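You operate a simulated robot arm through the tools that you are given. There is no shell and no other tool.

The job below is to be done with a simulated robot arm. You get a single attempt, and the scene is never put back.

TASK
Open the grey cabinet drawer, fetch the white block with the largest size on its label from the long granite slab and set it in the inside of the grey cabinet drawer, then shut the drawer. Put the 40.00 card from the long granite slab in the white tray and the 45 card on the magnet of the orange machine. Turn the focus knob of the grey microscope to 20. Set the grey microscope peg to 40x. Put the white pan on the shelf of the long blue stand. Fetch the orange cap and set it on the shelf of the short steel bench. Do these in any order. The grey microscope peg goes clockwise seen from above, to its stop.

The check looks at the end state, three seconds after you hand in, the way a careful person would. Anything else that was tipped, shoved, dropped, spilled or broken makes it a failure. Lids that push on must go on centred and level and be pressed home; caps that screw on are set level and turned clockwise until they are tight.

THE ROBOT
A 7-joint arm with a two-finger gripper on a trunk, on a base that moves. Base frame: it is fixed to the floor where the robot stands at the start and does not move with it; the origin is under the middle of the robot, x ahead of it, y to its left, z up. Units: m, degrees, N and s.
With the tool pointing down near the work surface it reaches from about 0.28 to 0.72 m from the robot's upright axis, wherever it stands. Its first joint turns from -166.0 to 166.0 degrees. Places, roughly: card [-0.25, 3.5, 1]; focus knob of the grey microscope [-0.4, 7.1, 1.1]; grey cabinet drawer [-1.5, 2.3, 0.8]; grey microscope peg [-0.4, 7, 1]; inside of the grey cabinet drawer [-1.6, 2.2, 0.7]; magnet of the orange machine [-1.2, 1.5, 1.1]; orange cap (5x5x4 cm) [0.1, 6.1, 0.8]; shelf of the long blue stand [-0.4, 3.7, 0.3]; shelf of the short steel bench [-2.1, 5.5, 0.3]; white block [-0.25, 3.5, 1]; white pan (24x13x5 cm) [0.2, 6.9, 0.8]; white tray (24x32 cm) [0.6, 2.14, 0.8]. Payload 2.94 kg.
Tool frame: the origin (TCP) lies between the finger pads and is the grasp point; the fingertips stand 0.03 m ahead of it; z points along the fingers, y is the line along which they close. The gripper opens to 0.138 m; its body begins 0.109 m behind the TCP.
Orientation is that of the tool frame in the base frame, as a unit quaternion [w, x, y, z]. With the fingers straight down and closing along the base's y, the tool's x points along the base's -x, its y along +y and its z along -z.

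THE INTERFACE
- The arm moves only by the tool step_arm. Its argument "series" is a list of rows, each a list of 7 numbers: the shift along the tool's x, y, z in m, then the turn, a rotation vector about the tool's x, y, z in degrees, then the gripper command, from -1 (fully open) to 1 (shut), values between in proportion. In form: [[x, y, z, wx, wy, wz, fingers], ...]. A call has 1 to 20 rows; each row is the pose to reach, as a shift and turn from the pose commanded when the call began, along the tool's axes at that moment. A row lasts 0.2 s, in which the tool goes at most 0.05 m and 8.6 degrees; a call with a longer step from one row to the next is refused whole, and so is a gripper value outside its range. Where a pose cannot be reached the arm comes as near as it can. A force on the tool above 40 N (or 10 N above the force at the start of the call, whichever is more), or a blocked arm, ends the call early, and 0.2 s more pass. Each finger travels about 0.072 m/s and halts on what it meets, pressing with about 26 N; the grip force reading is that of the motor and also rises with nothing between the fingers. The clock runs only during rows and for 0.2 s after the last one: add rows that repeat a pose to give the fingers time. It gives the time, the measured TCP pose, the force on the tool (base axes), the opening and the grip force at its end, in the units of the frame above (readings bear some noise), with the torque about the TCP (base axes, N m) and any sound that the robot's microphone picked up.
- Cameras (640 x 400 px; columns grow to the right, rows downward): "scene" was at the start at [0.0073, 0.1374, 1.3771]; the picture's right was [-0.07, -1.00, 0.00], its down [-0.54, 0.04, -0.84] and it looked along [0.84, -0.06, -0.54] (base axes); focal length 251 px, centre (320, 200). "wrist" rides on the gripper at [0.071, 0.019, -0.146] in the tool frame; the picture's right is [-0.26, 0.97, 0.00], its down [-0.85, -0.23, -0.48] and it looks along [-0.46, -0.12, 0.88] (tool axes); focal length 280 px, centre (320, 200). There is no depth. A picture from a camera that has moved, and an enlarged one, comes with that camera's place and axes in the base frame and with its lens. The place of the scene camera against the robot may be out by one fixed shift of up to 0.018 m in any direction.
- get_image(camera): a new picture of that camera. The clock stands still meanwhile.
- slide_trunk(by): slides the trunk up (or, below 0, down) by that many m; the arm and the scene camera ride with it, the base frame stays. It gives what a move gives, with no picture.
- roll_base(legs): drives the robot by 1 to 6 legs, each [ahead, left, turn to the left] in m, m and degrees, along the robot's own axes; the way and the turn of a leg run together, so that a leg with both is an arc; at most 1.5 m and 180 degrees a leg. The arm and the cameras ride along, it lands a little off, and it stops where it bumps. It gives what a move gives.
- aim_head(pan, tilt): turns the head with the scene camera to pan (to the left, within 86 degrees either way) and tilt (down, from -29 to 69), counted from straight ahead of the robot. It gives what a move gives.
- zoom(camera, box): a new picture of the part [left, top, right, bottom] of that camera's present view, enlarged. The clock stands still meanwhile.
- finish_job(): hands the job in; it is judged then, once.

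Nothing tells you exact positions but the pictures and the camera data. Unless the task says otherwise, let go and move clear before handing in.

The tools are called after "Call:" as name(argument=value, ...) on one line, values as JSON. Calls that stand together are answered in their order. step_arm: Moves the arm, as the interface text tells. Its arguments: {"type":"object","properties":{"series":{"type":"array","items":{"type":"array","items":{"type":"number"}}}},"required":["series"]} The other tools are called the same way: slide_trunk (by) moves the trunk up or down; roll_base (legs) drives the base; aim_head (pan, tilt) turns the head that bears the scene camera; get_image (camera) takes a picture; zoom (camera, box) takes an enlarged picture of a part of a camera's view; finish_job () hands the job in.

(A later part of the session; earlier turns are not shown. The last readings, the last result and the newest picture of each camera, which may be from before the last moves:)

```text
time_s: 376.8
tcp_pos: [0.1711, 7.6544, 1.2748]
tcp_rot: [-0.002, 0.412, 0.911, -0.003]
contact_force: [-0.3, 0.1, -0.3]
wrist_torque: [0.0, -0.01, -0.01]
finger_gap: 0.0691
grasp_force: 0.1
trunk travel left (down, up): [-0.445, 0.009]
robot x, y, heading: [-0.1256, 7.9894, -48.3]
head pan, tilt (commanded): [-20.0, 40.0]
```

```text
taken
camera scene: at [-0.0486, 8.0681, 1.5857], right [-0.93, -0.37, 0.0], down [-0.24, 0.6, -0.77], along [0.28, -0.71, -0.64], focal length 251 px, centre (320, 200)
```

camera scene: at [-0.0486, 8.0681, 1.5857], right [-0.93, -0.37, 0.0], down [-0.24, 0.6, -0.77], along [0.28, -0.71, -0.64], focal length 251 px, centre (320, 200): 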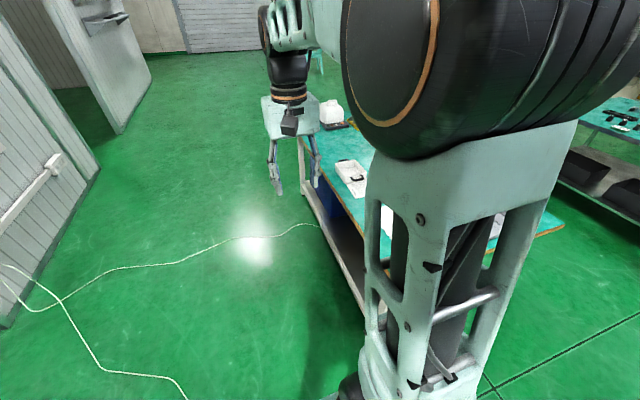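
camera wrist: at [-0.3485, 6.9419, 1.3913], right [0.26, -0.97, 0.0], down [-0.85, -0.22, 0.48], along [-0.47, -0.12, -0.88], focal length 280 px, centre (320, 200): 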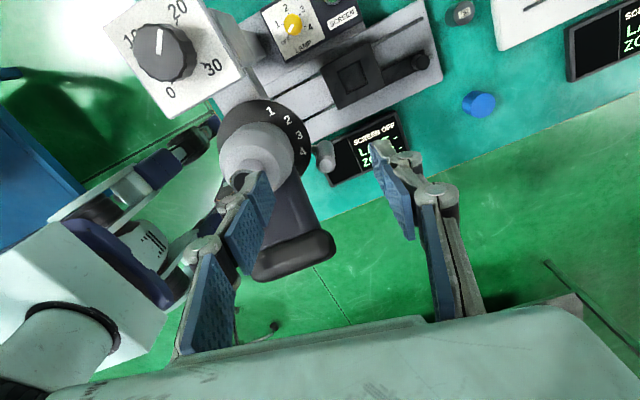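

I'm behind the table's corner; the pan lies on the table's back edge ahead-right. I'll advance along the back of the table.

Call:
roll_base(legs=[[0.5, 0.04, 0]])

Call:
get_image(camera="wrist")

Call:
aim_head(pan=10, tilt=45)

Call:
get_image(camera="scene")

```text
time_s: 379.8
tcp_pos: [0.5329, 7.3056, 1.2746]
tcp_rot: [-0.003, 0.413, 0.911, -0.002]
contact_force: [0.2, -0.3, -0.6]
wrist_torque: [0.02, -0.02, 0.0]
finger_gap: 0.069
grasp_force: 0.1
trunk travel left (down, up): [-0.445, 0.009]
robot x, y, heading: [0.2362, 7.64, -48.5]
head pan, tilt (commanded): [-20.0, 40.0]
```

```text
taken
camera wrist: at [0.5015, 7.3714, 1.4201], right [0.9, 0.44, -0.01], down [0.39, -0.79, 0.48], along [0.2, -0.43, -0.88], focal length 280 px, centre (320, 200)
```

wrist: 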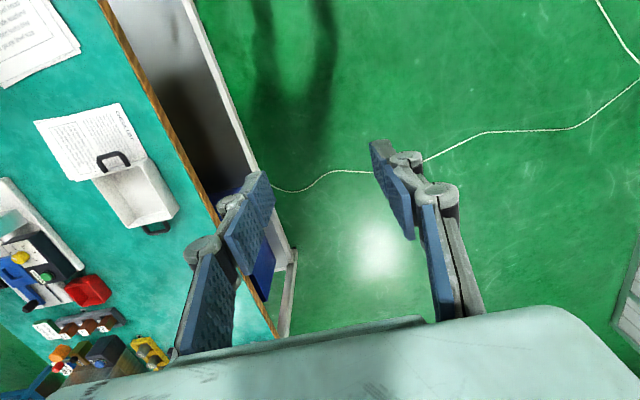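

```text
time_s: 380.7
tcp_pos: [0.5344, 7.3058, 1.2747]
tcp_rot: [-0.002, 0.413, 0.911, -0.003]
contact_force: [1.9, 0.7, 0.1]
wrist_torque: [0.01, 0.02, -0.03]
finger_gap: 0.0691
grasp_force: 0.1
trunk travel left (down, up): [-0.445, 0.009]
robot x, y, heading: [0.2363, 7.6418, -48.4]
head pan, tilt (commanded): [10.0, 45.0]
```

```text
taken
camera scene: at [0.3469, 7.7471, 1.5784], right [-0.62, -0.78, 0.0], down [-0.55, 0.44, -0.71], along [0.55, -0.44, -0.71], focal length 251 px, centre (320, 200)
```

scene: 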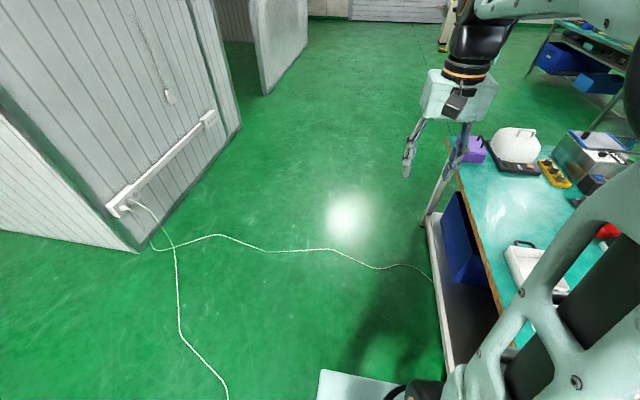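

The pan is visible to the lower left of my wrist view, its long axis running along the table. I'll zoom in to measure it.

Call:
zoom(camera="wrist", box=[60, 120, 220, 260])

```text
2.86 times, centred on (140, 190) of wrist
camera zoom: at [0.5013, 7.3716, 1.4202], right [0.9, 0.44, -0.01], down [0.39, -0.79, 0.48], along [0.2, -0.43, -0.88], focal length 801 px, centre (834, 229)
```

zoom: 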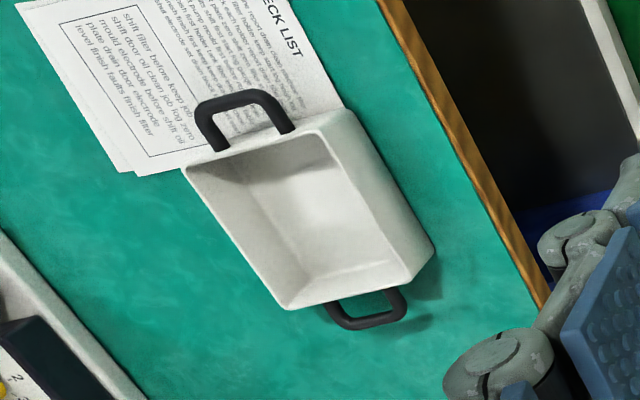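

The pan body measures about 14.5 × 13 cm with handles at its ends, axis at about −50°, centre near (0.236, 6.887). I'll grip it across the 13 cm width with the tool pitched 40°, so I can later slide it onto the low shelf. I'll roll a little ahead and bring the tilted, fully open gripper over it.

Call:
roll_base(legs=[[0.1, 0, 0]])

Call:
step_arm(series=[[-0.0016, -0.0417, 0, 0, -3.3, 0.1, -0.3], [-0.0032, -0.0835, 0, 0, -6.7, 0.2, -0.6], [-0.0048, -0.1252, 0, 0, -10, 0.2, -1], [-0.0063, -0.167, 0, 0, -13.3, 0.3, -1], [-0.0079, -0.2087, 0.01, 0, -16.7, 0.4, -1], [-0.0095, -0.2505, 0.02, 0, -20, 0.5, -1], [-0.0111, -0.2922, 0.03, 0, -23.3, 0.5, -1], [-0.0127, -0.3339, 0.04, 0, -26.7, 0.6, -1], [-0.0143, -0.3757, 0.05, 0, -30, 0.7, -1], [-0.0158, -0.4174, 0.06, 0, -33.3, 0.8, -1], [-0.0174, -0.4592, 0.07, 0, -36.7, 0.8, -1], [-0.019, -0.5009, 0.08, 0, -40, 0.9, -1], [-0.019, -0.5009, 0.08, 0, -40, 0.9, -1]])

Call:
get_image(camera="wrist")

```text
time_s: 381.9
tcp_pos: [0.6008, 7.2295, 1.2751]
tcp_rot: [-0.003, 0.411, 0.911, -0.003]
contact_force: [-0.1, -0.8, -0.5]
wrist_torque: [0.03, 0.05, 0.02]
finger_gap: 0.0687
grasp_force: 0.0
trunk travel left (down, up): [-0.445, 0.009]
robot x, y, heading: [0.3043, 7.5614, -48.7]
head pan, tilt (commanded): [10.0, 45.0]
```

```text
time_s: 384.7
tcp_pos: [0.2388, 6.8871, 1.1988]
tcp_rot: [0.309, 0.393, 0.854, -0.144]
contact_force: [0.6, -0.4, 0.6]
wrist_torque: [-0.01, -0.02, 0.03]
finger_gap: 0.1381
grasp_force: 0.1
trunk travel left (down, up): [-0.445, 0.009]
robot x, y, heading: [0.3061, 7.5629, -48.4]
head pan, tilt (commanded): [10.0, 45.0]
```

```text
taken
camera wrist: at [0.1564, 7.0117, 1.2645], right [0.86, 0.47, 0.17], down [0.05, -0.41, 0.91], along [0.5, -0.78, -0.38], focal length 280 px, centre (320, 200)
```

wrist: 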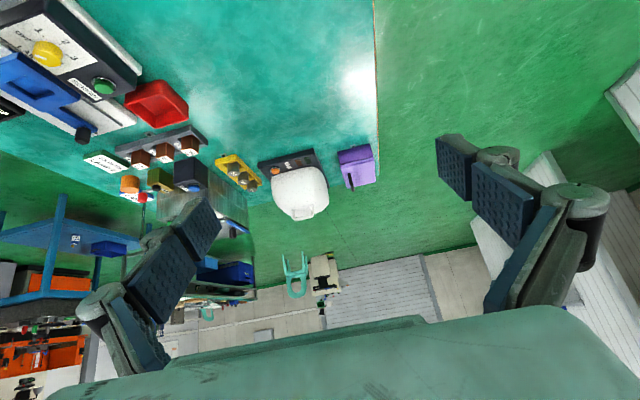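

The tilt points the camera past the pan at this height. I'll lower the trunk 0.25 m so the pan comes into view beneath the fingers.

Call:
slide_trunk(by=-0.25)

Call:
get_image(camera="wrist")

Call:
aim_head(pan=-45, tilt=45)

Call:
get_image(camera="scene")

```text
time_s: 387.2
tcp_pos: [0.2383, 6.8862, 0.9469]
tcp_rot: [0.31, 0.394, 0.854, -0.144]
contact_force: [-0.7, 0.4, -0.9]
wrist_torque: [0.02, 0.01, 0.02]
finger_gap: 0.138
grasp_force: 0.0
trunk travel left (down, up): [-0.195, 0.259]
robot x, y, heading: [0.3024, 7.5645, -48.4]
head pan, tilt (commanded): [10.0, 45.0]
```

```text
taken
camera wrist: at [0.1561, 7.0118, 1.0144], right [0.87, 0.47, 0.17], down [0.05, -0.41, 0.91], along [0.5, -0.78, -0.38], focal length 280 px, centre (320, 200)
```

wrist: 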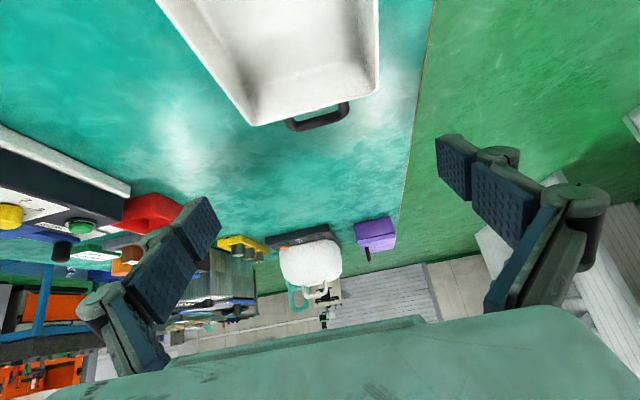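

```text
time_s: 388.5
tcp_pos: [0.2377, 6.8864, 0.9473]
tcp_rot: [0.31, 0.393, 0.853, -0.144]
contact_force: [-0.3, -0.7, -1.0]
wrist_torque: [0.02, 0.02, -0.01]
finger_gap: 0.1382
grasp_force: 0.1
trunk travel left (down, up): [-0.195, 0.259]
robot x, y, heading: [0.3062, 7.5635, -48.5]
head pan, tilt (commanded): [-45.0, 45.0]
```

```text
taken
camera scene: at [0.3453, 7.641, 1.3284], right [-1.0, 0.06, 0.0], down [0.04, 0.71, -0.71], along [-0.04, -0.71, -0.71], focal length 251 px, centre (320, 200)
```

scene: 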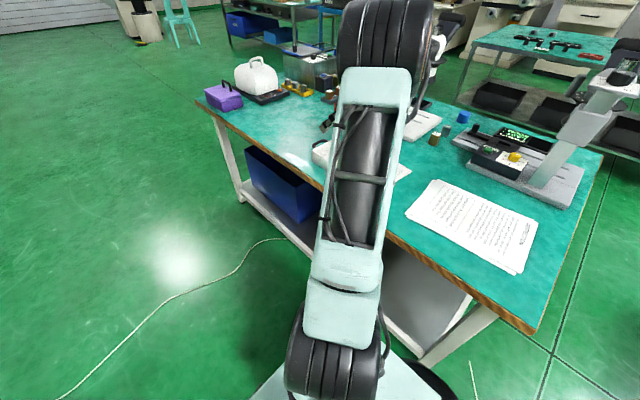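

The pan's far rim triangulates consistently (rim z≈0.83) and my gripper is centred on its axis within a millimetre. I'll descend until the fingertips are just above the rim and check both sides.

Call:
step_arm(series=[[0.0193, 0.0001, 0.0229, 0, 0, 0, -1], [0.0385, 0.0001, 0.0458, 0, 0, 0, -1], [0.0546, 0.0002, 0.0649, 0, 0, 0, -1], [0.0546, 0.0002, 0.0649, 0, 0, 0, -1]])

Call:
get_image(camera="wrist")

```text
time_s: 389.5
tcp_pos: [0.2375, 6.8875, 0.8632]
tcp_rot: [0.309, 0.395, 0.853, -0.144]
contact_force: [-0.3, 0.4, -0.6]
wrist_torque: [-0.02, 0.0, 0.0]
finger_gap: 0.1379
grasp_force: 0.1
trunk travel left (down, up): [-0.195, 0.259]
robot x, y, heading: [0.3039, 7.5636, -48.5]
head pan, tilt (commanded): [-45.0, 45.0]
```

```text
taken
camera wrist: at [0.156, 7.0126, 0.929], right [0.87, 0.47, 0.17], down [0.05, -0.41, 0.91], along [0.5, -0.78, -0.38], focal length 280 px, centre (320, 200)
```

wrist: 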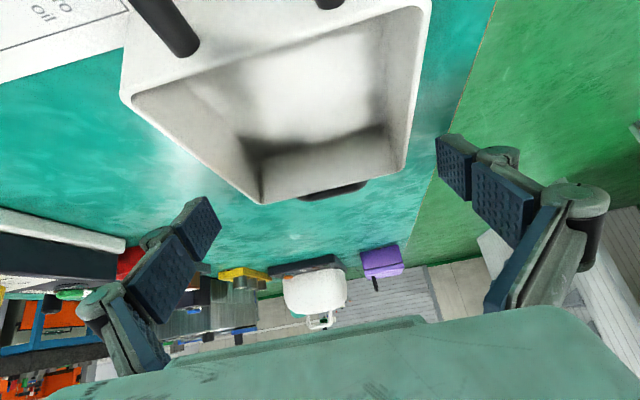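

The walls lie at about ±6.4 cm with my fingers at ±6.9 cm, with a 1.8° yaw error. I'll correct the yaw and go down gently.

Call:
step_arm(series=[[0, 0, 0, -1.16, 0, -1.38, -1], [0.0064, 0, 0.0076, -1.16, 0, -1.38, -1], [0.0128, 0, 0.0153, -1.16, 0, -1.38, -1], [0.0193, 0, 0.0229, -1.16, 0, -1.38, -1], [0.0257, 0.0001, 0.0306, -1.16, 0, -1.38, -1], [0.0257, 0.0001, 0.0306, -1.16, 0, -1.38, -1]])

Call:
get_image(camera="wrist")

```text
time_s: 390.9
tcp_pos: [0.2392, 6.8856, 0.8236]
tcp_rot: [0.312, 0.379, 0.86, -0.138]
contact_force: [0.4, -0.2, -0.3]
wrist_torque: [0.02, 0.02, 0.04]
finger_gap: 0.1378
grasp_force: 0.0
trunk travel left (down, up): [-0.195, 0.259]
robot x, y, heading: [0.3078, 7.5666, -48.3]
head pan, tilt (commanded): [-45.0, 45.0]
```

```text
taken
camera wrist: at [0.1526, 7.0092, 0.8896], right [0.85, 0.5, 0.17], down [0.06, -0.41, 0.91], along [0.52, -0.76, -0.38], focal length 280 px, centre (320, 200)
```

wrist: 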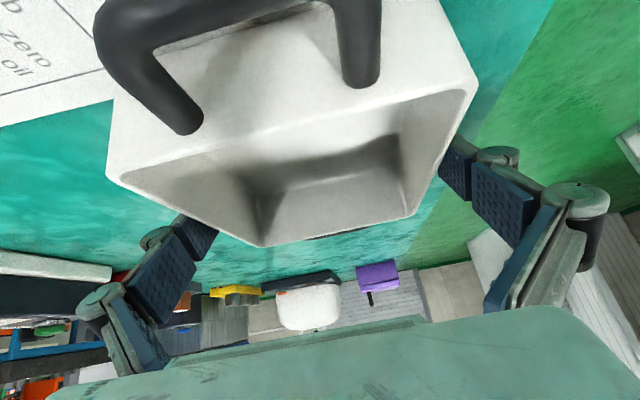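

The fingers straddle the pan's walls. I'll lower another 7 mm and close.

Call:
step_arm(series=[[0.0045, 0, 0.0053, 0, 0, 0, -1], [0.0045, 0, 0.0053, 0, 0, 0, -0.9], [0.0045, 0, 0.0053, 0, 0, 0, -0.8], [0.0045, 0, 0.0053, 0, 0, 0, -0.5], [0.0045, 0, 0.0053, 0, 0, 0, 0], [0.0045, 0, 0.0053, 0, 0, 0, 1], [0.0045, 0, 0.0053, 0, 0, 0, 1]])

Call:
get_image(camera="wrist")

```text
time_s: 392.5
tcp_pos: [0.2375, 6.8865, 0.8161]
tcp_rot: [0.312, 0.38, 0.859, -0.139]
contact_force: [-1.4, 0.0, 1.2]
wrist_torque: [0.04, -0.05, 0.0]
finger_gap: 0.1296
grasp_force: 26.0
trunk travel left (down, up): [-0.195, 0.259]
robot x, y, heading: [0.3053, 7.5604, -48.8]
head pan, tilt (commanded): [-45.0, 45.0]
```

```text
taken
camera wrist: at [0.1521, 7.0095, 0.8829], right [0.85, 0.5, 0.17], down [0.06, -0.41, 0.91], along [0.52, -0.76, -0.38], focal length 280 px, centre (320, 200)
```

wrist: 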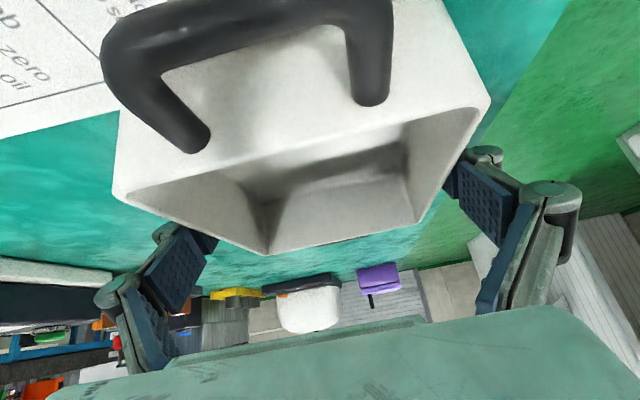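

The pan is gripped firmly (gap 129.6 mm). I'll lift it slowly.

Call:
step_arm(series=[[-0.0019, 0, -0.0023, 0, 0, 0, 1], [-0.0045, 0, -0.0053, 0, 0, 0, 1], [-0.0077, 0, -0.0092, 0, 0, 0, 1], [-0.0116, 0, -0.0138, 0, 0, 0, 1], [-0.016, 0, -0.0191, 0, 0, 0, 1], [-0.0212, 0, -0.0252, 0, 0, 0, 1], [-0.0276, 0, -0.0329, 0, 0, 0, 1], [-0.0347, 0, -0.0413, 0, 0, 0, 1], [-0.0424, 0, -0.0505, 0, 0, 0, 1], [-0.0514, 0, -0.0612, 0, 0, 0, 1], [-0.0578, 0, -0.0688, 0, 0, 0, 1], [-0.0578, 0, -0.0688, 0, 0, 0, 1]])

Call:
get_image(camera="wrist")

Call:
get_image(camera="scene")

```text
time_s: 395.1
tcp_pos: [0.2386, 6.8849, 0.9049]
tcp_rot: [0.311, 0.38, 0.86, -0.139]
contact_force: [-0.5, -0.3, -3.3]
wrist_torque: [0.02, 0.0, -0.03]
finger_gap: 0.1298
grasp_force: 26.2
trunk travel left (down, up): [-0.195, 0.259]
robot x, y, heading: [0.3071, 7.5641, -48.4]
head pan, tilt (commanded): [-45.0, 45.0]
```

```text
taken
camera wrist: at [0.1518, 7.0079, 0.9716], right [0.85, 0.5, 0.17], down [0.06, -0.41, 0.91], along [0.52, -0.76, -0.38], focal length 280 px, centre (320, 200)
```

wrist: 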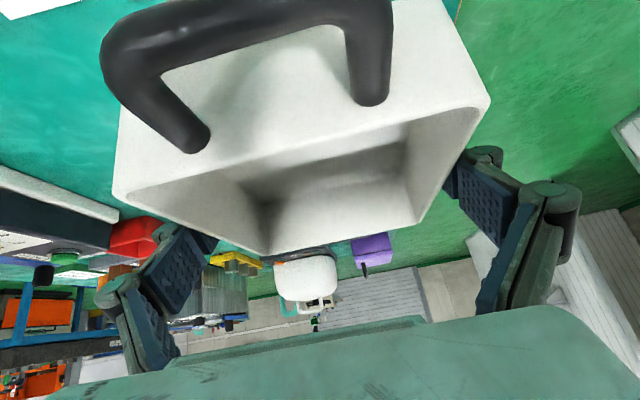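

```text
taken
camera scene: at [0.3452, 7.6408, 1.3284], right [-1.0, 0.06, 0.0], down [0.04, 0.71, -0.71], along [-0.04, -0.71, -0.71], focal length 251 px, centre (320, 200)
```

scene: 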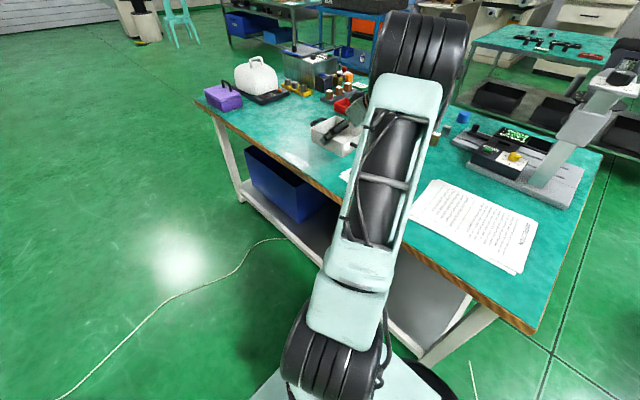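

The pan is lifted and level (about 3.3 N). I'll raise the trunk and swing it out in front of me, clear of the table.

Call:
slide_trunk(by=0.15)

Call:
step_arm(series=[[-0.0012, 0.018, 0.001, 0, 0, 0, 1], [-0.0031, 0.045, 0.0024, 0, 0, 0, 1], [-0.0055, 0.08, 0.0043, 0, 0, 0, 1], [-0.0082, 0.12, 0.0064, 0, 0, 0, 1], [-0.0109, 0.16, 0.0085, 0, 0, 0, 1], [-0.0136, 0.2, 0.0107, 0, 0, 0, 1], [-0.0164, 0.24, 0.0128, 0, 0, 0, 1], [-0.0191, 0.28, 0.015, 0, 0, 0, 1], [-0.0218, 0.32, 0.0171, 0, 0, 0, 1], [-0.0246, 0.36, 0.0192, 0, 0, 0, 1], [-0.0273, 0.4, 0.0214, 0, 0, 0, 1], [-0.03, 0.44, 0.0235, 0, 0, 0, 1], [-0.0325, 0.4766, 0.0255, 0, 0, 0, 1], [-0.0342, 0.5016, 0.0268, 0, 0, 0, 1], [-0.0342, 0.5016, 0.0268, 0, 0, 0, 1]])

Call:
aim_head(pan=0, tilt=35)

Call:
get_image(camera="scene")

```text
time_s: 396.8
tcp_pos: [0.2373, 6.8857, 1.0555]
tcp_rot: [0.312, 0.38, 0.86, -0.138]
contact_force: [0.8, 0.1, -1.5]
wrist_torque: [-0.03, 0.0, 0.01]
finger_gap: 0.1296
grasp_force: 25.9
trunk travel left (down, up): [-0.345, 0.109]
robot x, y, heading: [0.3052, 7.5618, -48.7]
head pan, tilt (commanded): [-45.0, 45.0]
```

```text
time_s: 400.0
tcp_pos: [0.6375, 7.1907, 1.0543]
tcp_rot: [0.312, 0.379, 0.86, -0.139]
contact_force: [-0.3, 0.7, -2.8]
wrist_torque: [0.02, -0.02, -0.04]
finger_gap: 0.1292
grasp_force: 26.1
trunk travel left (down, up): [-0.345, 0.109]
robot x, y, heading: [0.3067, 7.5647, -48.6]
head pan, tilt (commanded): [-45.0, 45.0]
```

```text
time_s: 401.2
tcp_pos: [0.6373, 7.1889, 1.0544]
tcp_rot: [0.311, 0.381, 0.86, -0.139]
contact_force: [1.3, 0.8, -3.1]
wrist_torque: [0.04, 0.02, 0.01]
finger_gap: 0.1294
grasp_force: 25.9
trunk travel left (down, up): [-0.345, 0.109]
robot x, y, heading: [0.2988, 7.5632, -48.4]
head pan, tilt (commanded): [0.0, 35.0]
```

```text
taken
camera scene: at [0.4087, 7.656, 1.4932], right [-0.75, -0.66, 0.0], down [-0.38, 0.43, -0.82], along [0.54, -0.61, -0.57], focal length 251 px, centre (320, 200)
```

scene: 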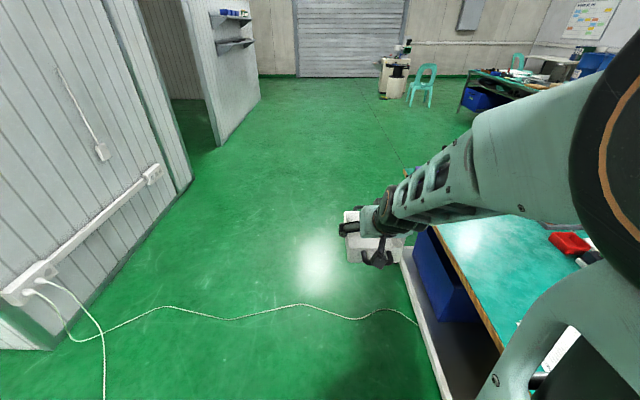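

The way ahead behind the table is open. I'll drive along it past the table's right end and then turn toward the back of the long blue stand.

Call:
roll_base(legs=[[1.0, 0.05, 0], [0.95, 0, 0], [0, 0, -89.6]])

Call:
get_image(camera="scene")

```text
time_s: 414.8
tcp_pos: [1.2781, 5.8133, 1.0548]
tcp_rot: [0.124, 0.875, 0.343, -0.318]
contact_force: [0.0, 0.3, -2.3]
wrist_torque: [0.01, -0.01, 0.04]
finger_gap: 0.1294
grasp_force: 25.9
trunk travel left (down, up): [-0.345, 0.109]
robot x, y, heading: [1.6503, 6.1481, -138.0]
head pan, tilt (commanded): [0.0, 35.0]
```

```text
taken
camera scene: at [1.7326, 6.0522, 1.4932], right [-0.67, 0.74, 0.0], down [0.43, 0.38, -0.82], along [-0.61, -0.55, -0.57], focal length 251 px, centre (320, 200)
```

scene: 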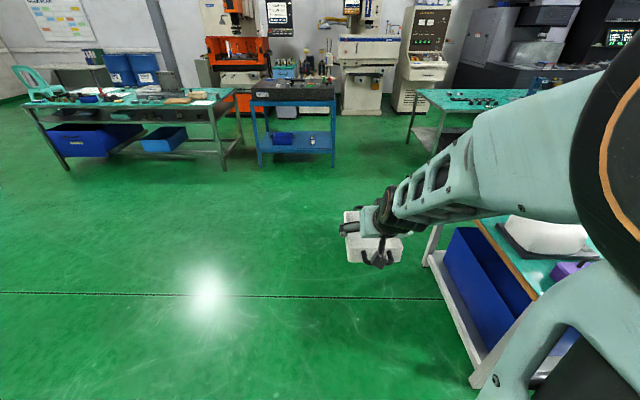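

The blue stand is straight ahead. I'll drive toward it and look at its shelf.

Call:
roll_base(legs=[[1.2, 0, 0], [0.6, 0.3, 0]])

Call:
aim_head(pan=10, tilt=45)

Call:
get_image(camera="scene")

Call:
get_image(camera="wrist")

```text
time_s: 424.2
tcp_pos: [0.1327, 4.3694, 1.0554]
tcp_rot: [0.123, 0.876, 0.343, -0.317]
contact_force: [-0.5, 0.3, -2.7]
wrist_torque: [-0.01, -0.01, -0.01]
finger_gap: 0.1297
grasp_force: 25.9
trunk travel left (down, up): [-0.345, 0.109]
robot x, y, heading: [0.5043, 4.7062, -138.0]
head pan, tilt (commanded): [0.0, 35.0]
```

```text
time_s: 424.9
tcp_pos: [0.1322, 4.3706, 1.0562]
tcp_rot: [0.123, 0.876, 0.342, -0.317]
contact_force: [-0.1, -0.3, -2.1]
wrist_torque: [0.02, 0.01, 0.0]
finger_gap: 0.1292
grasp_force: 26.1
trunk travel left (down, up): [-0.345, 0.109]
robot x, y, heading: [0.504, 4.7066, -138.2]
head pan, tilt (commanded): [10.0, 45.0]
```

```text
taken
camera scene: at [0.5921, 4.6065, 1.487], right [-0.72, 0.69, 0.0], down [0.44, 0.45, -0.78], along [-0.54, -0.56, -0.63], focal length 251 px, centre (320, 200)
```

scene: 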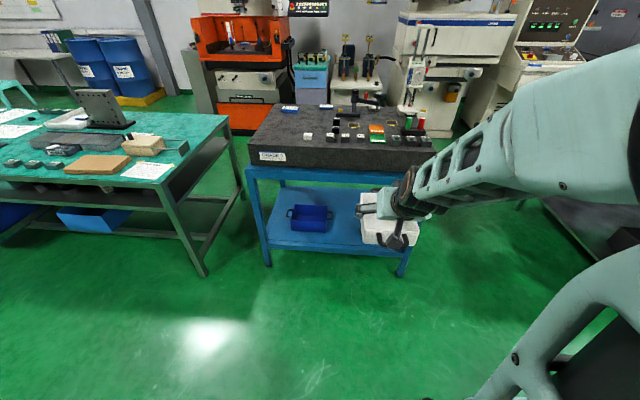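

```text
taken
camera wrist: at [0.2529, 4.4565, 1.1211], right [0.51, -0.85, 0.17], down [-0.41, -0.07, 0.91], along [-0.76, -0.53, -0.38], focal length 280 px, centre (320, 200)
```

wrist: 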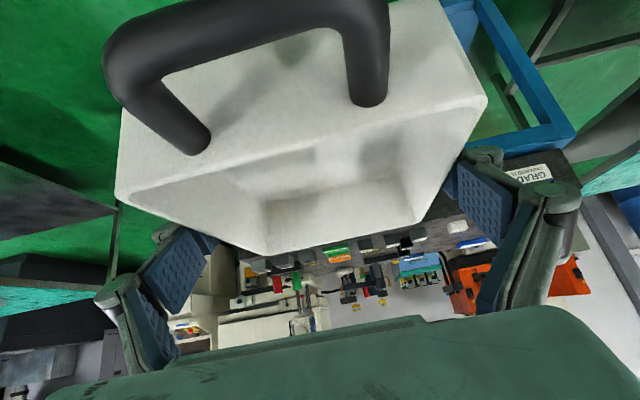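

I'll zoom in on the shelf to see what's on it.

Call:
zoom(camera="scene", box=[235, 150, 435, 290])

```text
2.86 times, centred on (335, 220) of scene
camera zoom: at [0.5921, 4.6065, 1.487], right [-0.72, 0.69, 0.0], down [0.44, 0.45, -0.78], along [-0.54, -0.56, -0.63], focal length 717 px, centre (277, 143)
```

zoom: 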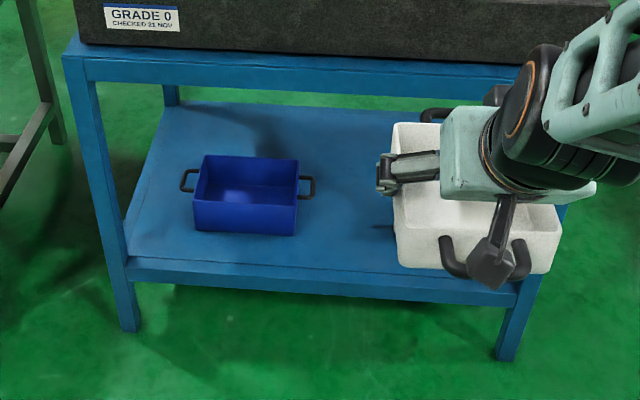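

From the back the bin and a can leave too little room; the front half of the shelf is free. I'll re-centre the head (my elbow is crowding it) and drive through the gap to the stand's front side.

Call:
aim_head(pan=0, tilt=25)

Call:
roll_base(legs=[[0, -0.9, 0], [1.2, 0, 0], [1.1, 0, 0]])

Call:
get_image(camera="scene")

```text
time_s: 425.8
tcp_pos: [0.1319, 4.3707, 1.0557]
tcp_rot: [0.125, 0.875, 0.344, -0.318]
contact_force: [0.0, 0.2, -2.0]
wrist_torque: [0.0, 0.0, 0.02]
finger_gap: 0.1296
grasp_force: 25.7
trunk travel left (down, up): [-0.345, 0.109]
robot x, y, heading: [0.5007, 4.703, -138.1]
head pan, tilt (commanded): [0.0, 25.0]
```

```text
time_s: 444.8
tcp_pos: [-2.1843, 3.5072, 1.055]
tcp_rot: [0.123, 0.876, 0.342, -0.317]
contact_force: [0.5, 0.7, -3.0]
wrist_torque: [-0.02, -0.01, 0.02]
finger_gap: 0.1296
grasp_force: 25.9
trunk travel left (down, up): [-0.345, 0.109]
robot x, y, heading: [-1.8107, 3.8453, -138.2]
head pan, tilt (commanded): [0.0, 25.0]
```

```text
taken
camera scene: at [-1.7331, 3.7415, 1.509], right [-0.67, 0.75, 0.0], down [0.32, 0.28, -0.91], along [-0.68, -0.6, -0.42], focal length 251 px, centre (320, 200)
```

scene: 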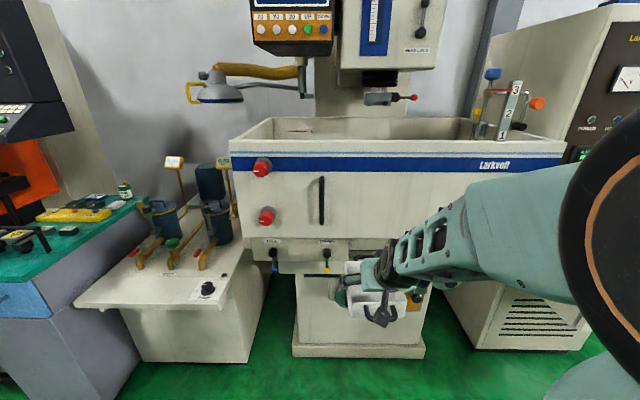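

I'm at the corridor's end near the machines. I'll turn to face along the corridor, drive to the stand's middle at a safe distance, then turn to face it.

Call:
roll_base(legs=[[-0.1, 0, 0], [0, 0, 90], [0, -0.25, 0], [1.0, 0, 0], [0, 0, 90]])

Call:
get_image(camera="scene")

```text
time_s: 460.7
tcp_pos: [-0.8811, 3.2854, 1.0552]
tcp_rot: [0.322, -0.314, 0.886, 0.113]
contact_force: [-0.2, 0.3, -1.7]
wrist_torque: [-0.02, 0.0, -0.01]
finger_gap: 0.1293
grasp_force: 26.5
trunk travel left (down, up): [-0.345, 0.109]
robot x, y, heading: [-1.2789, 2.9725, 38.3]
head pan, tilt (commanded): [0.0, 25.0]
```

```text
taken
camera scene: at [-1.3501, 3.0966, 1.509], right [0.62, -0.79, 0.0], down [-0.33, -0.26, -0.91], along [0.71, 0.56, -0.42], focal length 251 px, centre (320, 200)
```

scene: 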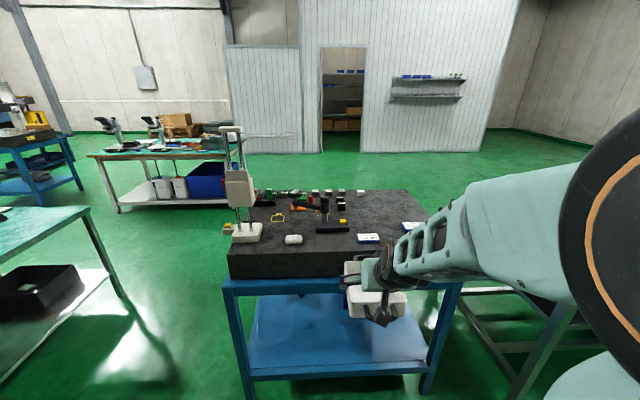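

I'm facing the stand with the pan still in front of it. I'll square up the heading and lower the trunk fully.

Call:
roll_base(legs=[[0, 0, 3.7]])

Call:
slide_trunk(by=-0.34)

Call:
get_image(camera="wrist")

Call:
get_image(camera="scene")

```text
time_s: 461.6
tcp_pos: [-0.9025, 3.3089, 1.055]
tcp_rot: [0.317, -0.342, 0.876, 0.123]
contact_force: [-0.1, -0.5, -2.6]
wrist_torque: [0.0, -0.02, 0.02]
finger_gap: 0.1292
grasp_force: 25.6
trunk travel left (down, up): [-0.345, 0.109]
robot x, y, heading: [-1.2757, 2.9756, 41.9]
head pan, tilt (commanded): [0.0, 25.0]
```

```text
time_s: 464.9
tcp_pos: [-0.903, 3.3096, 0.7153]
tcp_rot: [0.317, -0.342, 0.876, 0.124]
contact_force: [-0.4, -0.3, -2.6]
wrist_torque: [0.0, -0.04, 0.01]
finger_gap: 0.1291
grasp_force: 25.7
trunk travel left (down, up): [-0.005, 0.449]
robot x, y, heading: [-1.2764, 2.9734, 41.9]
head pan, tilt (commanded): [0.0, 25.0]
```

```text
taken
camera wrist: at [-1.0246, 3.2241, 0.7816], right [-0.51, 0.85, 0.17], down [0.41, 0.07, 0.91], along [0.76, 0.53, -0.38], focal length 280 px, centre (320, 200)
```

wrist: 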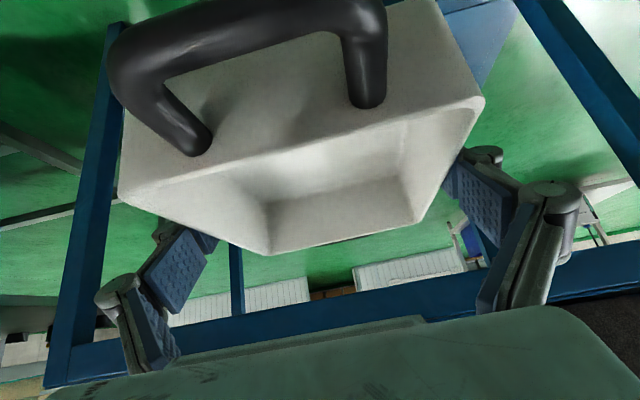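

```text
taken
camera scene: at [-1.3573, 3.0916, 1.169], right [0.67, -0.74, 0.0], down [-0.32, -0.28, -0.91], along [0.68, 0.6, -0.42], focal length 251 px, centre (320, 200)
```

scene: 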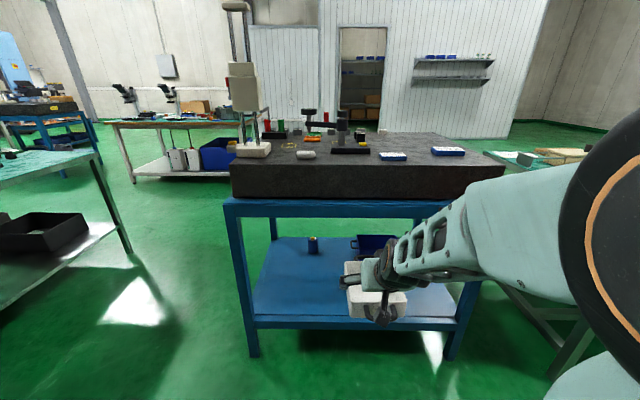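

With the trunk down I can see the shelf: a can and a blue bin stand at its rear, and the front half is clear. I'll lower the pan with the arm in front of the shelf.

Call:
step_arm(series=[[0.006, 0, 0.015, 0, 0, 0, 1], [0.016, -0.0002, 0.041, 0, 0, 0, 1], [0.027, -0.0003, 0.069, 0, 0, 0, 1], [0.038, -0.0005, 0.097, 0, 0, 0, 1], [0.049, -0.0006, 0.1255, 0, 0, 0, 1], [0.06, -0.0007, 0.1535, 0, 0, 0, 1], [0.071, -0.0009, 0.1815, 0, 0, 0, 1], [0.082, -0.001, 0.2095, 0, 0, 0, 1], [0.093, -0.0011, 0.238, 0, 0, 0, 1], [0.104, -0.0013, 0.266, 0, 0, 0, 1], [0.112, -0.0014, 0.2865, 0, 0, 0, 1], [0.1152, -0.0014, 0.2946, 0, 0, 0, 1], [0.1152, -0.0014, 0.2946, 0, 0, 0, 1]])

Call:
get_image(camera="scene")

Call:
get_image(camera="wrist")

```text
time_s: 467.7
tcp_pos: [-0.8268, 3.3754, 0.4165]
tcp_rot: [0.318, -0.342, 0.876, 0.123]
contact_force: [0.2, -0.1, -0.8]
wrist_torque: [0.0, 0.0, -0.01]
finger_gap: 0.1294
grasp_force: 26.2
trunk travel left (down, up): [-0.005, 0.449]
robot x, y, heading: [-1.2729, 2.974, 41.8]
head pan, tilt (commanded): [0.0, 25.0]
```

```text
taken
camera scene: at [-1.3573, 3.0916, 1.169], right [0.67, -0.74, 0.0], down [-0.32, -0.28, -0.91], along [0.68, 0.6, -0.42], focal length 251 px, centre (320, 200)
```

scene: 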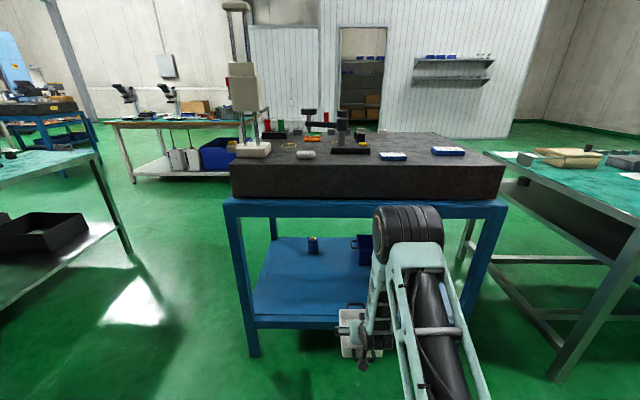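

```text
taken
camera wrist: at [-0.9493, 3.2897, 0.4819], right [-0.51, 0.85, 0.17], down [0.41, 0.07, 0.91], along [0.76, 0.53, -0.38], focal length 280 px, centre (320, 200)
```

wrist: 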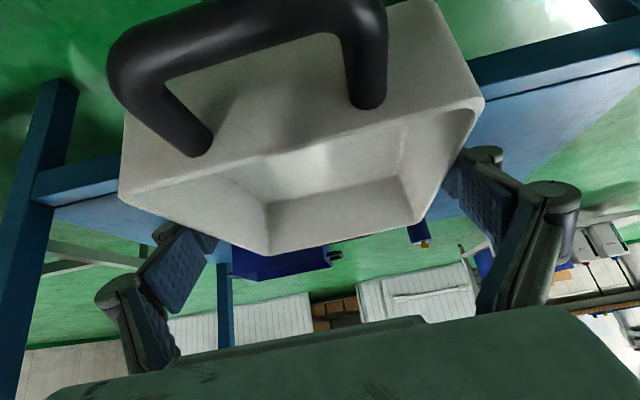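

The arm reaches down well. The shelf's front edge is at n≈1.745 and my pan is level at z≈0.38. I'll extend the arm forward over the shelf while lowering slightly.

Call:
step_arm(series=[[-0.009, -0.0002, 0.011, 0, 0, 0, 1], [-0.0225, -0.0005, 0.0272, 0, 0, 0, 1], [-0.036, -0.0008, 0.0435, 0, 0, 0, 1], [-0.05, -0.001, 0.06, 0, 0, 0, 1], [-0.064, -0.0013, 0.077, 0, 0, 0, 1], [-0.078, -0.0016, 0.094, 0, 0, 0, 1], [-0.092, -0.0019, 0.111, 0, 0, 0, 1], [-0.1038, -0.0022, 0.1255, 0, 0, 0, 1], [-0.1038, -0.0022, 0.1255, 0, 0, 0, 1]])

Call:
get_image(camera="scene")

Call:
get_image(camera="wrist")

```text
time_s: 469.7
tcp_pos: [-0.7074, 3.4817, 0.3847]
tcp_rot: [0.317, -0.342, 0.876, 0.123]
contact_force: [-0.1, -0.4, -2.0]
wrist_torque: [0.02, 0.0, 0.02]
finger_gap: 0.129
grasp_force: 25.7
trunk travel left (down, up): [-0.005, 0.449]
robot x, y, heading: [-1.2778, 2.9747, 41.7]
head pan, tilt (commanded): [0.0, 25.0]
```

```text
taken
camera scene: at [-1.3572, 3.0916, 1.169], right [0.67, -0.74, 0.0], down [-0.32, -0.28, -0.91], along [0.68, 0.6, -0.42], focal length 251 px, centre (320, 200)
```

scene: 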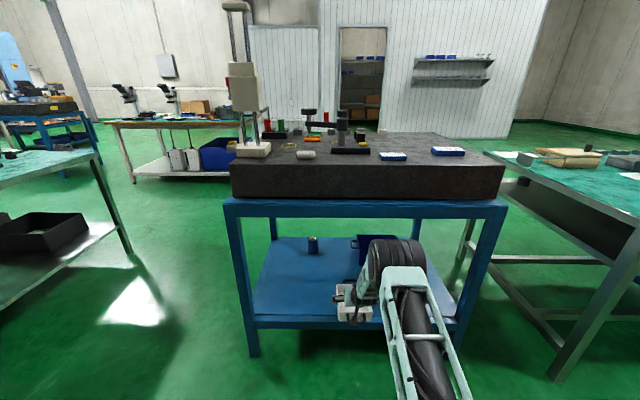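

```text
taken
camera wrist: at [-0.8305, 3.3967, 0.4507], right [-0.51, 0.85, 0.17], down [0.41, 0.07, 0.91], along [0.76, 0.53, -0.38], focal length 280 px, centre (320, 200)
```

wrist: 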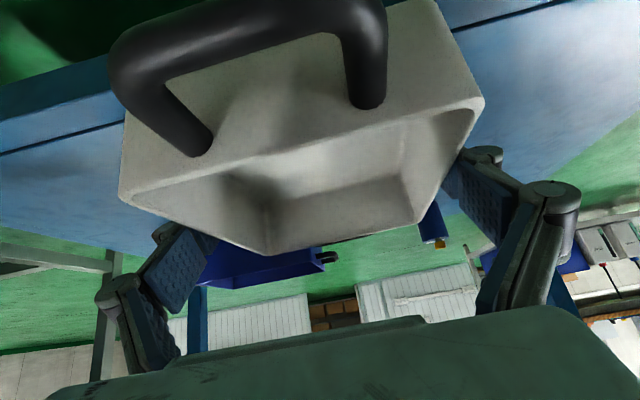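

Good clearance everywhere. I'll extend the last 10 cm and lower a bit more.

Call:
step_arm(series=[[-0.0102, -0.0002, 0.0128, 0, 0, 0, 1], [-0.0203, -0.0004, 0.0256, 0, 0, 0, 1], [-0.0305, -0.0007, 0.0384, 0, 0, 0, 1], [-0.0407, -0.0009, 0.0512, 0, 0, 0, 1], [-0.0508, -0.0011, 0.064, 0, 0, 0, 1], [-0.061, -0.0013, 0.0768, 0, 0, 0, 1], [-0.061, -0.0013, 0.0768, 0, 0, 0, 1]])

Call:
get_image(camera="wrist")

Call:
zoom(camera="scene", box=[220, 190, 520, 370])

```text
time_s: 471.3
tcp_pos: [-0.634, 3.547, 0.3655]
tcp_rot: [0.317, -0.342, 0.876, 0.124]
contact_force: [0.7, 0.4, -1.4]
wrist_torque: [-0.02, 0.0, 0.02]
finger_gap: 0.1291
grasp_force: 25.5
trunk travel left (down, up): [-0.005, 0.449]
robot x, y, heading: [-1.2721, 2.9718, 41.9]
head pan, tilt (commanded): [0.0, 25.0]
```

```text
taken
camera wrist: at [-0.7577, 3.4607, 0.4315], right [-0.51, 0.85, 0.17], down [0.41, 0.07, 0.91], along [0.76, 0.53, -0.38], focal length 280 px, centre (320, 200)
```

wrist: 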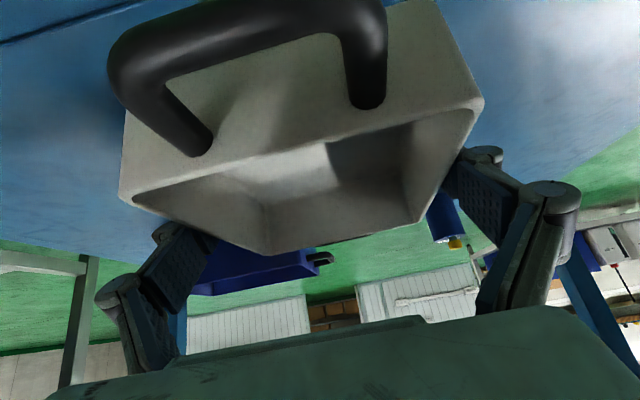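

```text
2.13 times, centred on (370, 280) of scene
camera zoom: at [-1.3572, 3.0916, 1.169], right [0.67, -0.74, 0.0], down [-0.32, -0.28, -0.91], along [0.68, 0.6, -0.42], focal length 535 px, centre (213, 29)
```

zoom: 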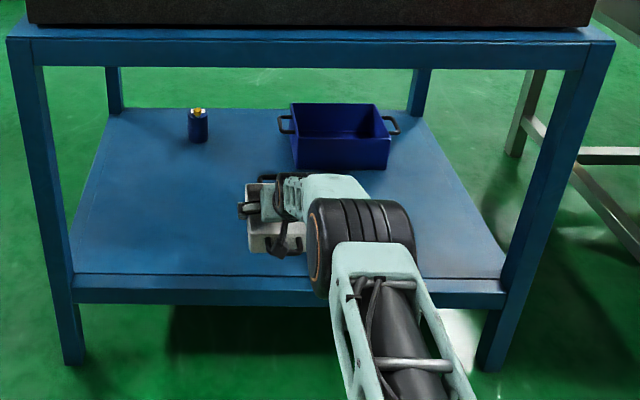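

The pan is over the free front part of the shelf. I'll lower it slowly until it touches.

Call:
step_arm(series=[[0.0038, 0, 0.0046, 0, 0, 0, 1], [0.0077, 0, 0.0092, 0, 0, 0, 1], [0.0115, 0, 0.0138, 0, 0, 0, 1], [0.0148, 0, 0.0177, 0, 0, 0, 1], [0.0173, 0, 0.0208, 0, 0, 0, 1]])

```text
time_s: 472.5
tcp_pos: [-0.6357, 3.5465, 0.3386]
tcp_rot: [0.317, -0.342, 0.876, 0.123]
contact_force: [0.2, 0.0, -2.2]
wrist_torque: [0.0, -0.03, -0.02]
finger_gap: 0.1294
grasp_force: 26.3
trunk travel left (down, up): [-0.005, 0.449]
robot x, y, heading: [-1.274, 2.9747, 41.8]
head pan, tilt (commanded): [0.0, 25.0]
```

Call:
step_arm(series=[[0.0019, 0, 0.0023, 0, 0, 0, 1], [0.0038, 0, 0.0046, 0, 0, 0, 1], [0.0058, 0, 0.0069, 0, 0, 0, 1], [0.0077, 0, 0.0092, 0, 0, 0, 1], [0.0077, 0, 0.0092, 0, 0, 0, 1]])

```text
time_s: 473.7
tcp_pos: [-0.637, 3.5464, 0.3262]
tcp_rot: [0.317, -0.342, 0.876, 0.123]
contact_force: [0.1, 0.5, -3.3]
wrist_torque: [0.03, 0.02, -0.02]
finger_gap: 0.1292
grasp_force: 26.0
trunk travel left (down, up): [-0.005, 0.449]
robot x, y, heading: [-1.2756, 2.9713, 41.8]
head pan, tilt (commanded): [0.0, 25.0]
```

Still no contact; I'll keep lowering in small steps.

Call:
step_arm(series=[[0.0019, 0, 0.0023, 0, 0, 0, 1], [0.0038, 0, 0.0046, 0, 0, 0, 1], [0.0058, 0, 0.0069, 0, 0, 0, 1], [0.0077, 0, 0.0092, 0, 0, 0, 1], [0.0077, 0, 0.0092, 0, 0, 0, 1]])

Call:
get_image(camera="wrist")

```text
time_s: 474.9
tcp_pos: [-0.6358, 3.5458, 0.3138]
tcp_rot: [0.317, -0.342, 0.876, 0.123]
contact_force: [-0.4, -0.1, -1.7]
wrist_torque: [0.02, 0.03, 0.0]
finger_gap: 0.1294
grasp_force: 26.4
trunk travel left (down, up): [-0.005, 0.449]
robot x, y, heading: [-1.2734, 2.9707, 41.8]
head pan, tilt (commanded): [0.0, 25.0]
```

```text
taken
camera wrist: at [-0.7591, 3.4607, 0.38], right [-0.51, 0.85, 0.17], down [0.41, 0.07, 0.91], along [0.76, 0.53, -0.38], focal length 280 px, centre (320, 200)
```

wrist: 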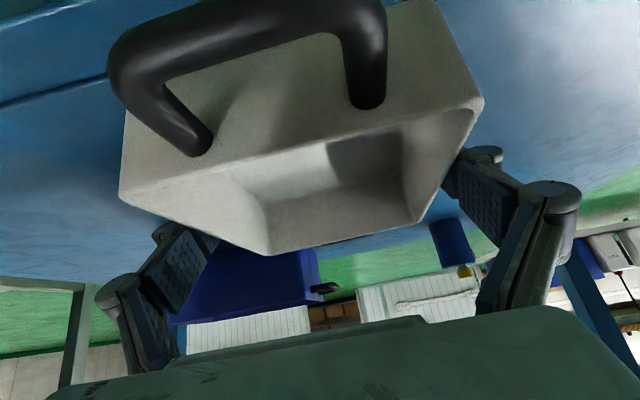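

The shelf is lower than I assumed. I'll continue.

Call:
step_arm(series=[[0.0026, 0, 0.0031, 0, 0, 0, 1], [0.0051, 0, 0.0062, 0, 0, 0, 1], [0.0077, 0, 0.0092, 0, 0, 0, 1], [0.0102, 0, 0.0123, 0, 0, 0, 1], [0.0122, 0, 0.0146, 0, 0, 0, 1], [0.0122, 0, 0.0146, 0, 0, 0, 1]])

```text
time_s: 476.3
tcp_pos: [-0.6371, 3.5466, 0.296]
tcp_rot: [0.317, -0.342, 0.876, 0.123]
contact_force: [0.0, 0.9, -2.4]
wrist_torque: [0.0, 0.0, -0.01]
finger_gap: 0.1291
grasp_force: 25.7
trunk travel left (down, up): [-0.005, 0.449]
robot x, y, heading: [-1.2724, 2.9716, 41.6]
head pan, tilt (commanded): [0.0, 25.0]
```

Call:
step_arm(series=[[0.0026, 0, 0.0031, 0, 0, 0, 1], [0.0051, 0, 0.0062, 0, 0, 0, 1], [0.0077, 0, 0.0092, 0, 0, 0, 1], [0.0102, 0, 0.0123, 0, 0, 0, 1], [0.0128, 0, 0.0154, 0, 0, 0, 1], [0.0128, 0, 0.0154, 0, 0, 0, 1]])

Call:
get_image(camera="wrist")

Call:
zoom(camera="scene", box=[220, 190, 520, 370])

```text
time_s: 477.7
tcp_pos: [-0.6366, 3.5457, 0.2873]
tcp_rot: [0.32, -0.341, 0.875, 0.124]
contact_force: [1.8, 3.8, 9.3]
wrist_torque: [0.9, 0.14, -0.21]
finger_gap: 0.1295
grasp_force: 26.1
out of reach, approached as far as the arm can: row 4, 5, 6
trunk travel left (down, up): [-0.005, 0.449]
robot x, y, heading: [-1.2785, 2.9756, 41.9]
head pan, tilt (commanded): [0.0, 25.0]
```

```text
taken
camera wrist: at [-0.7592, 3.4601, 0.3534], right [-0.51, 0.85, 0.17], down [0.41, 0.06, 0.91], along [0.76, 0.53, -0.38], focal length 280 px, centre (320, 200)
```

wrist: 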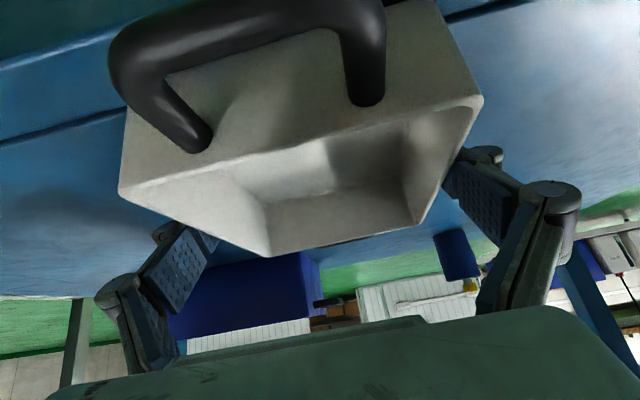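

```text
2.13 times, centred on (370, 280) of scene
camera zoom: at [-1.3582, 3.0906, 1.1691], right [0.67, -0.74, 0.0], down [-0.31, -0.28, -0.91], along [0.68, 0.6, -0.42], focal length 535 px, centre (213, 29)
```

zoom: 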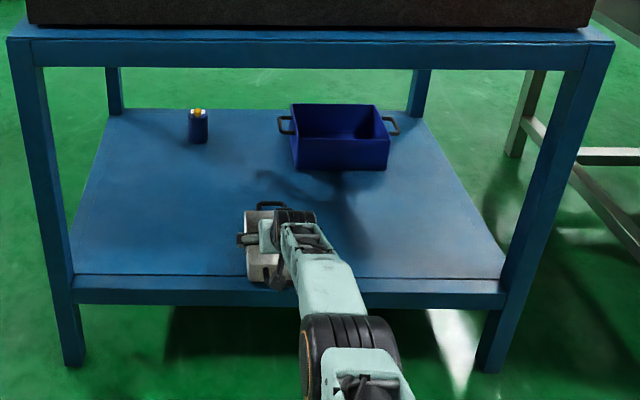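

Contact: the shelf is at z≈0.25 and the pan rests on it, with its body about 4 cm inside the front edge. I'll ease the pressure, open fully, and lift the fingers straight up out of the way.

Call:
step_arm(series=[[-0.0013, 0, -0.0015, 0, 0, 0, 1], [-0.0013, 0, -0.0015, 0, 0, 0, -1], [-0.0013, 0, -0.0015, 0, 0, 0, -1], [-0.0013, 0, -0.0015, 0, 0, 0, -1], [-0.0064, 0, -0.0077, 0, 0, 0, -1], [-0.0141, 0, -0.0169, 0, 0, 0, -1], [-0.0243, 0, -0.0292, 0, 0, 0, -1], [-0.0371, 0, -0.0446, 0, 0, 0, -1], [-0.0512, 0, -0.0615, 0, 0, 0, -1], [-0.0512, 0, -0.0615, 0, 0, 0, -1]])

Call:
get_image(camera="wrist")

```text
time_s: 479.9
tcp_pos: [-0.6376, 3.5456, 0.3648]
tcp_rot: [0.317, -0.342, 0.876, 0.123]
contact_force: [0.0, -0.2, -0.1]
wrist_torque: [-0.01, 0.03, -0.02]
finger_gap: 0.1381
grasp_force: 0.1
trunk travel left (down, up): [-0.005, 0.449]
robot x, y, heading: [-1.2735, 2.9732, 41.5]
head pan, tilt (commanded): [0.0, 25.0]
```

```text
taken
camera wrist: at [-0.7599, 3.4594, 0.4308], right [-0.51, 0.85, 0.17], down [0.41, 0.07, 0.91], along [0.76, 0.53, -0.38], focal length 280 px, centre (320, 200)
```

wrist: 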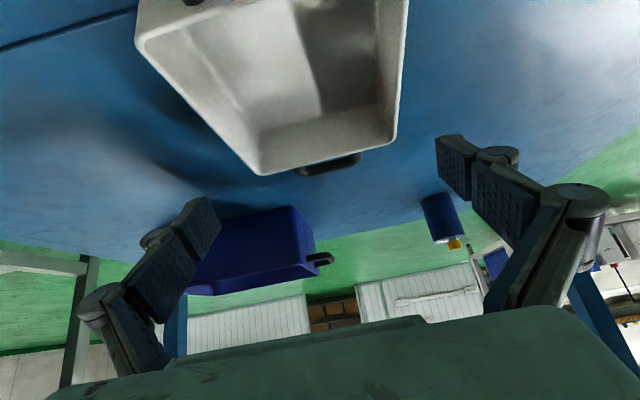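

The pan sits on the shelf. I'll withdraw the gripper toward me and raise the trunk.

Call:
step_arm(series=[[0.0269, 0.0005, -0.0224, 0, 0, 0, -1], [0.0538, 0.001, -0.0448, 0, 0, 0, -1], [0.0807, 0.0014, -0.0672, 0, 0, 0, -1], [0.1076, 0.0019, -0.0896, 0, 0, 0, -1], [0.1345, 0.0024, -0.112, 0, 0, 0, -1], [0.1614, 0.0029, -0.1344, 0, 0, 0, -1], [0.1883, 0.0034, -0.1568, 0, 0, 0, -1], [0.2152, 0.0038, -0.1792, 0, 0, 0, -1], [0.2421, 0.0043, -0.2016, 0, 0, 0, -1], [0.2421, 0.0043, -0.2016, 0, 0, 0, -1]])

Call:
get_image(camera="scene")

```text
time_s: 482.1
tcp_pos: [-0.8717, 3.3339, 0.3651]
tcp_rot: [0.318, -0.342, 0.876, 0.123]
contact_force: [0.1, -0.1, 0.3]
wrist_torque: [0.01, 0.0, 0.0]
finger_gap: 0.138
grasp_force: 0.0
trunk travel left (down, up): [-0.005, 0.449]
robot x, y, heading: [-1.2722, 2.9765, 41.8]
head pan, tilt (commanded): [0.0, 25.0]
```

```text
taken
camera scene: at [-1.3574, 3.0915, 1.169], right [0.67, -0.74, 0.0], down [-0.31, -0.28, -0.91], along [0.68, 0.6, -0.42], focal length 251 px, centre (320, 200)
```

scene: 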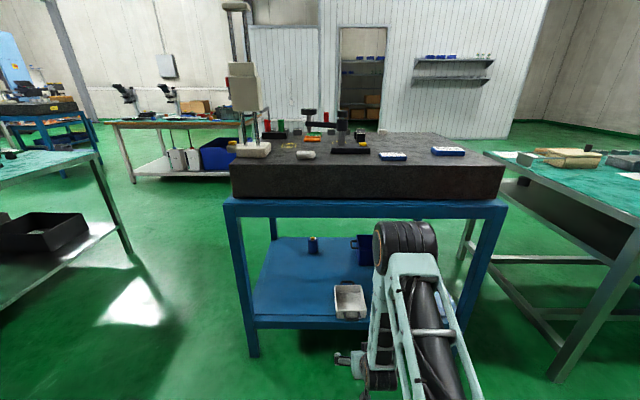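

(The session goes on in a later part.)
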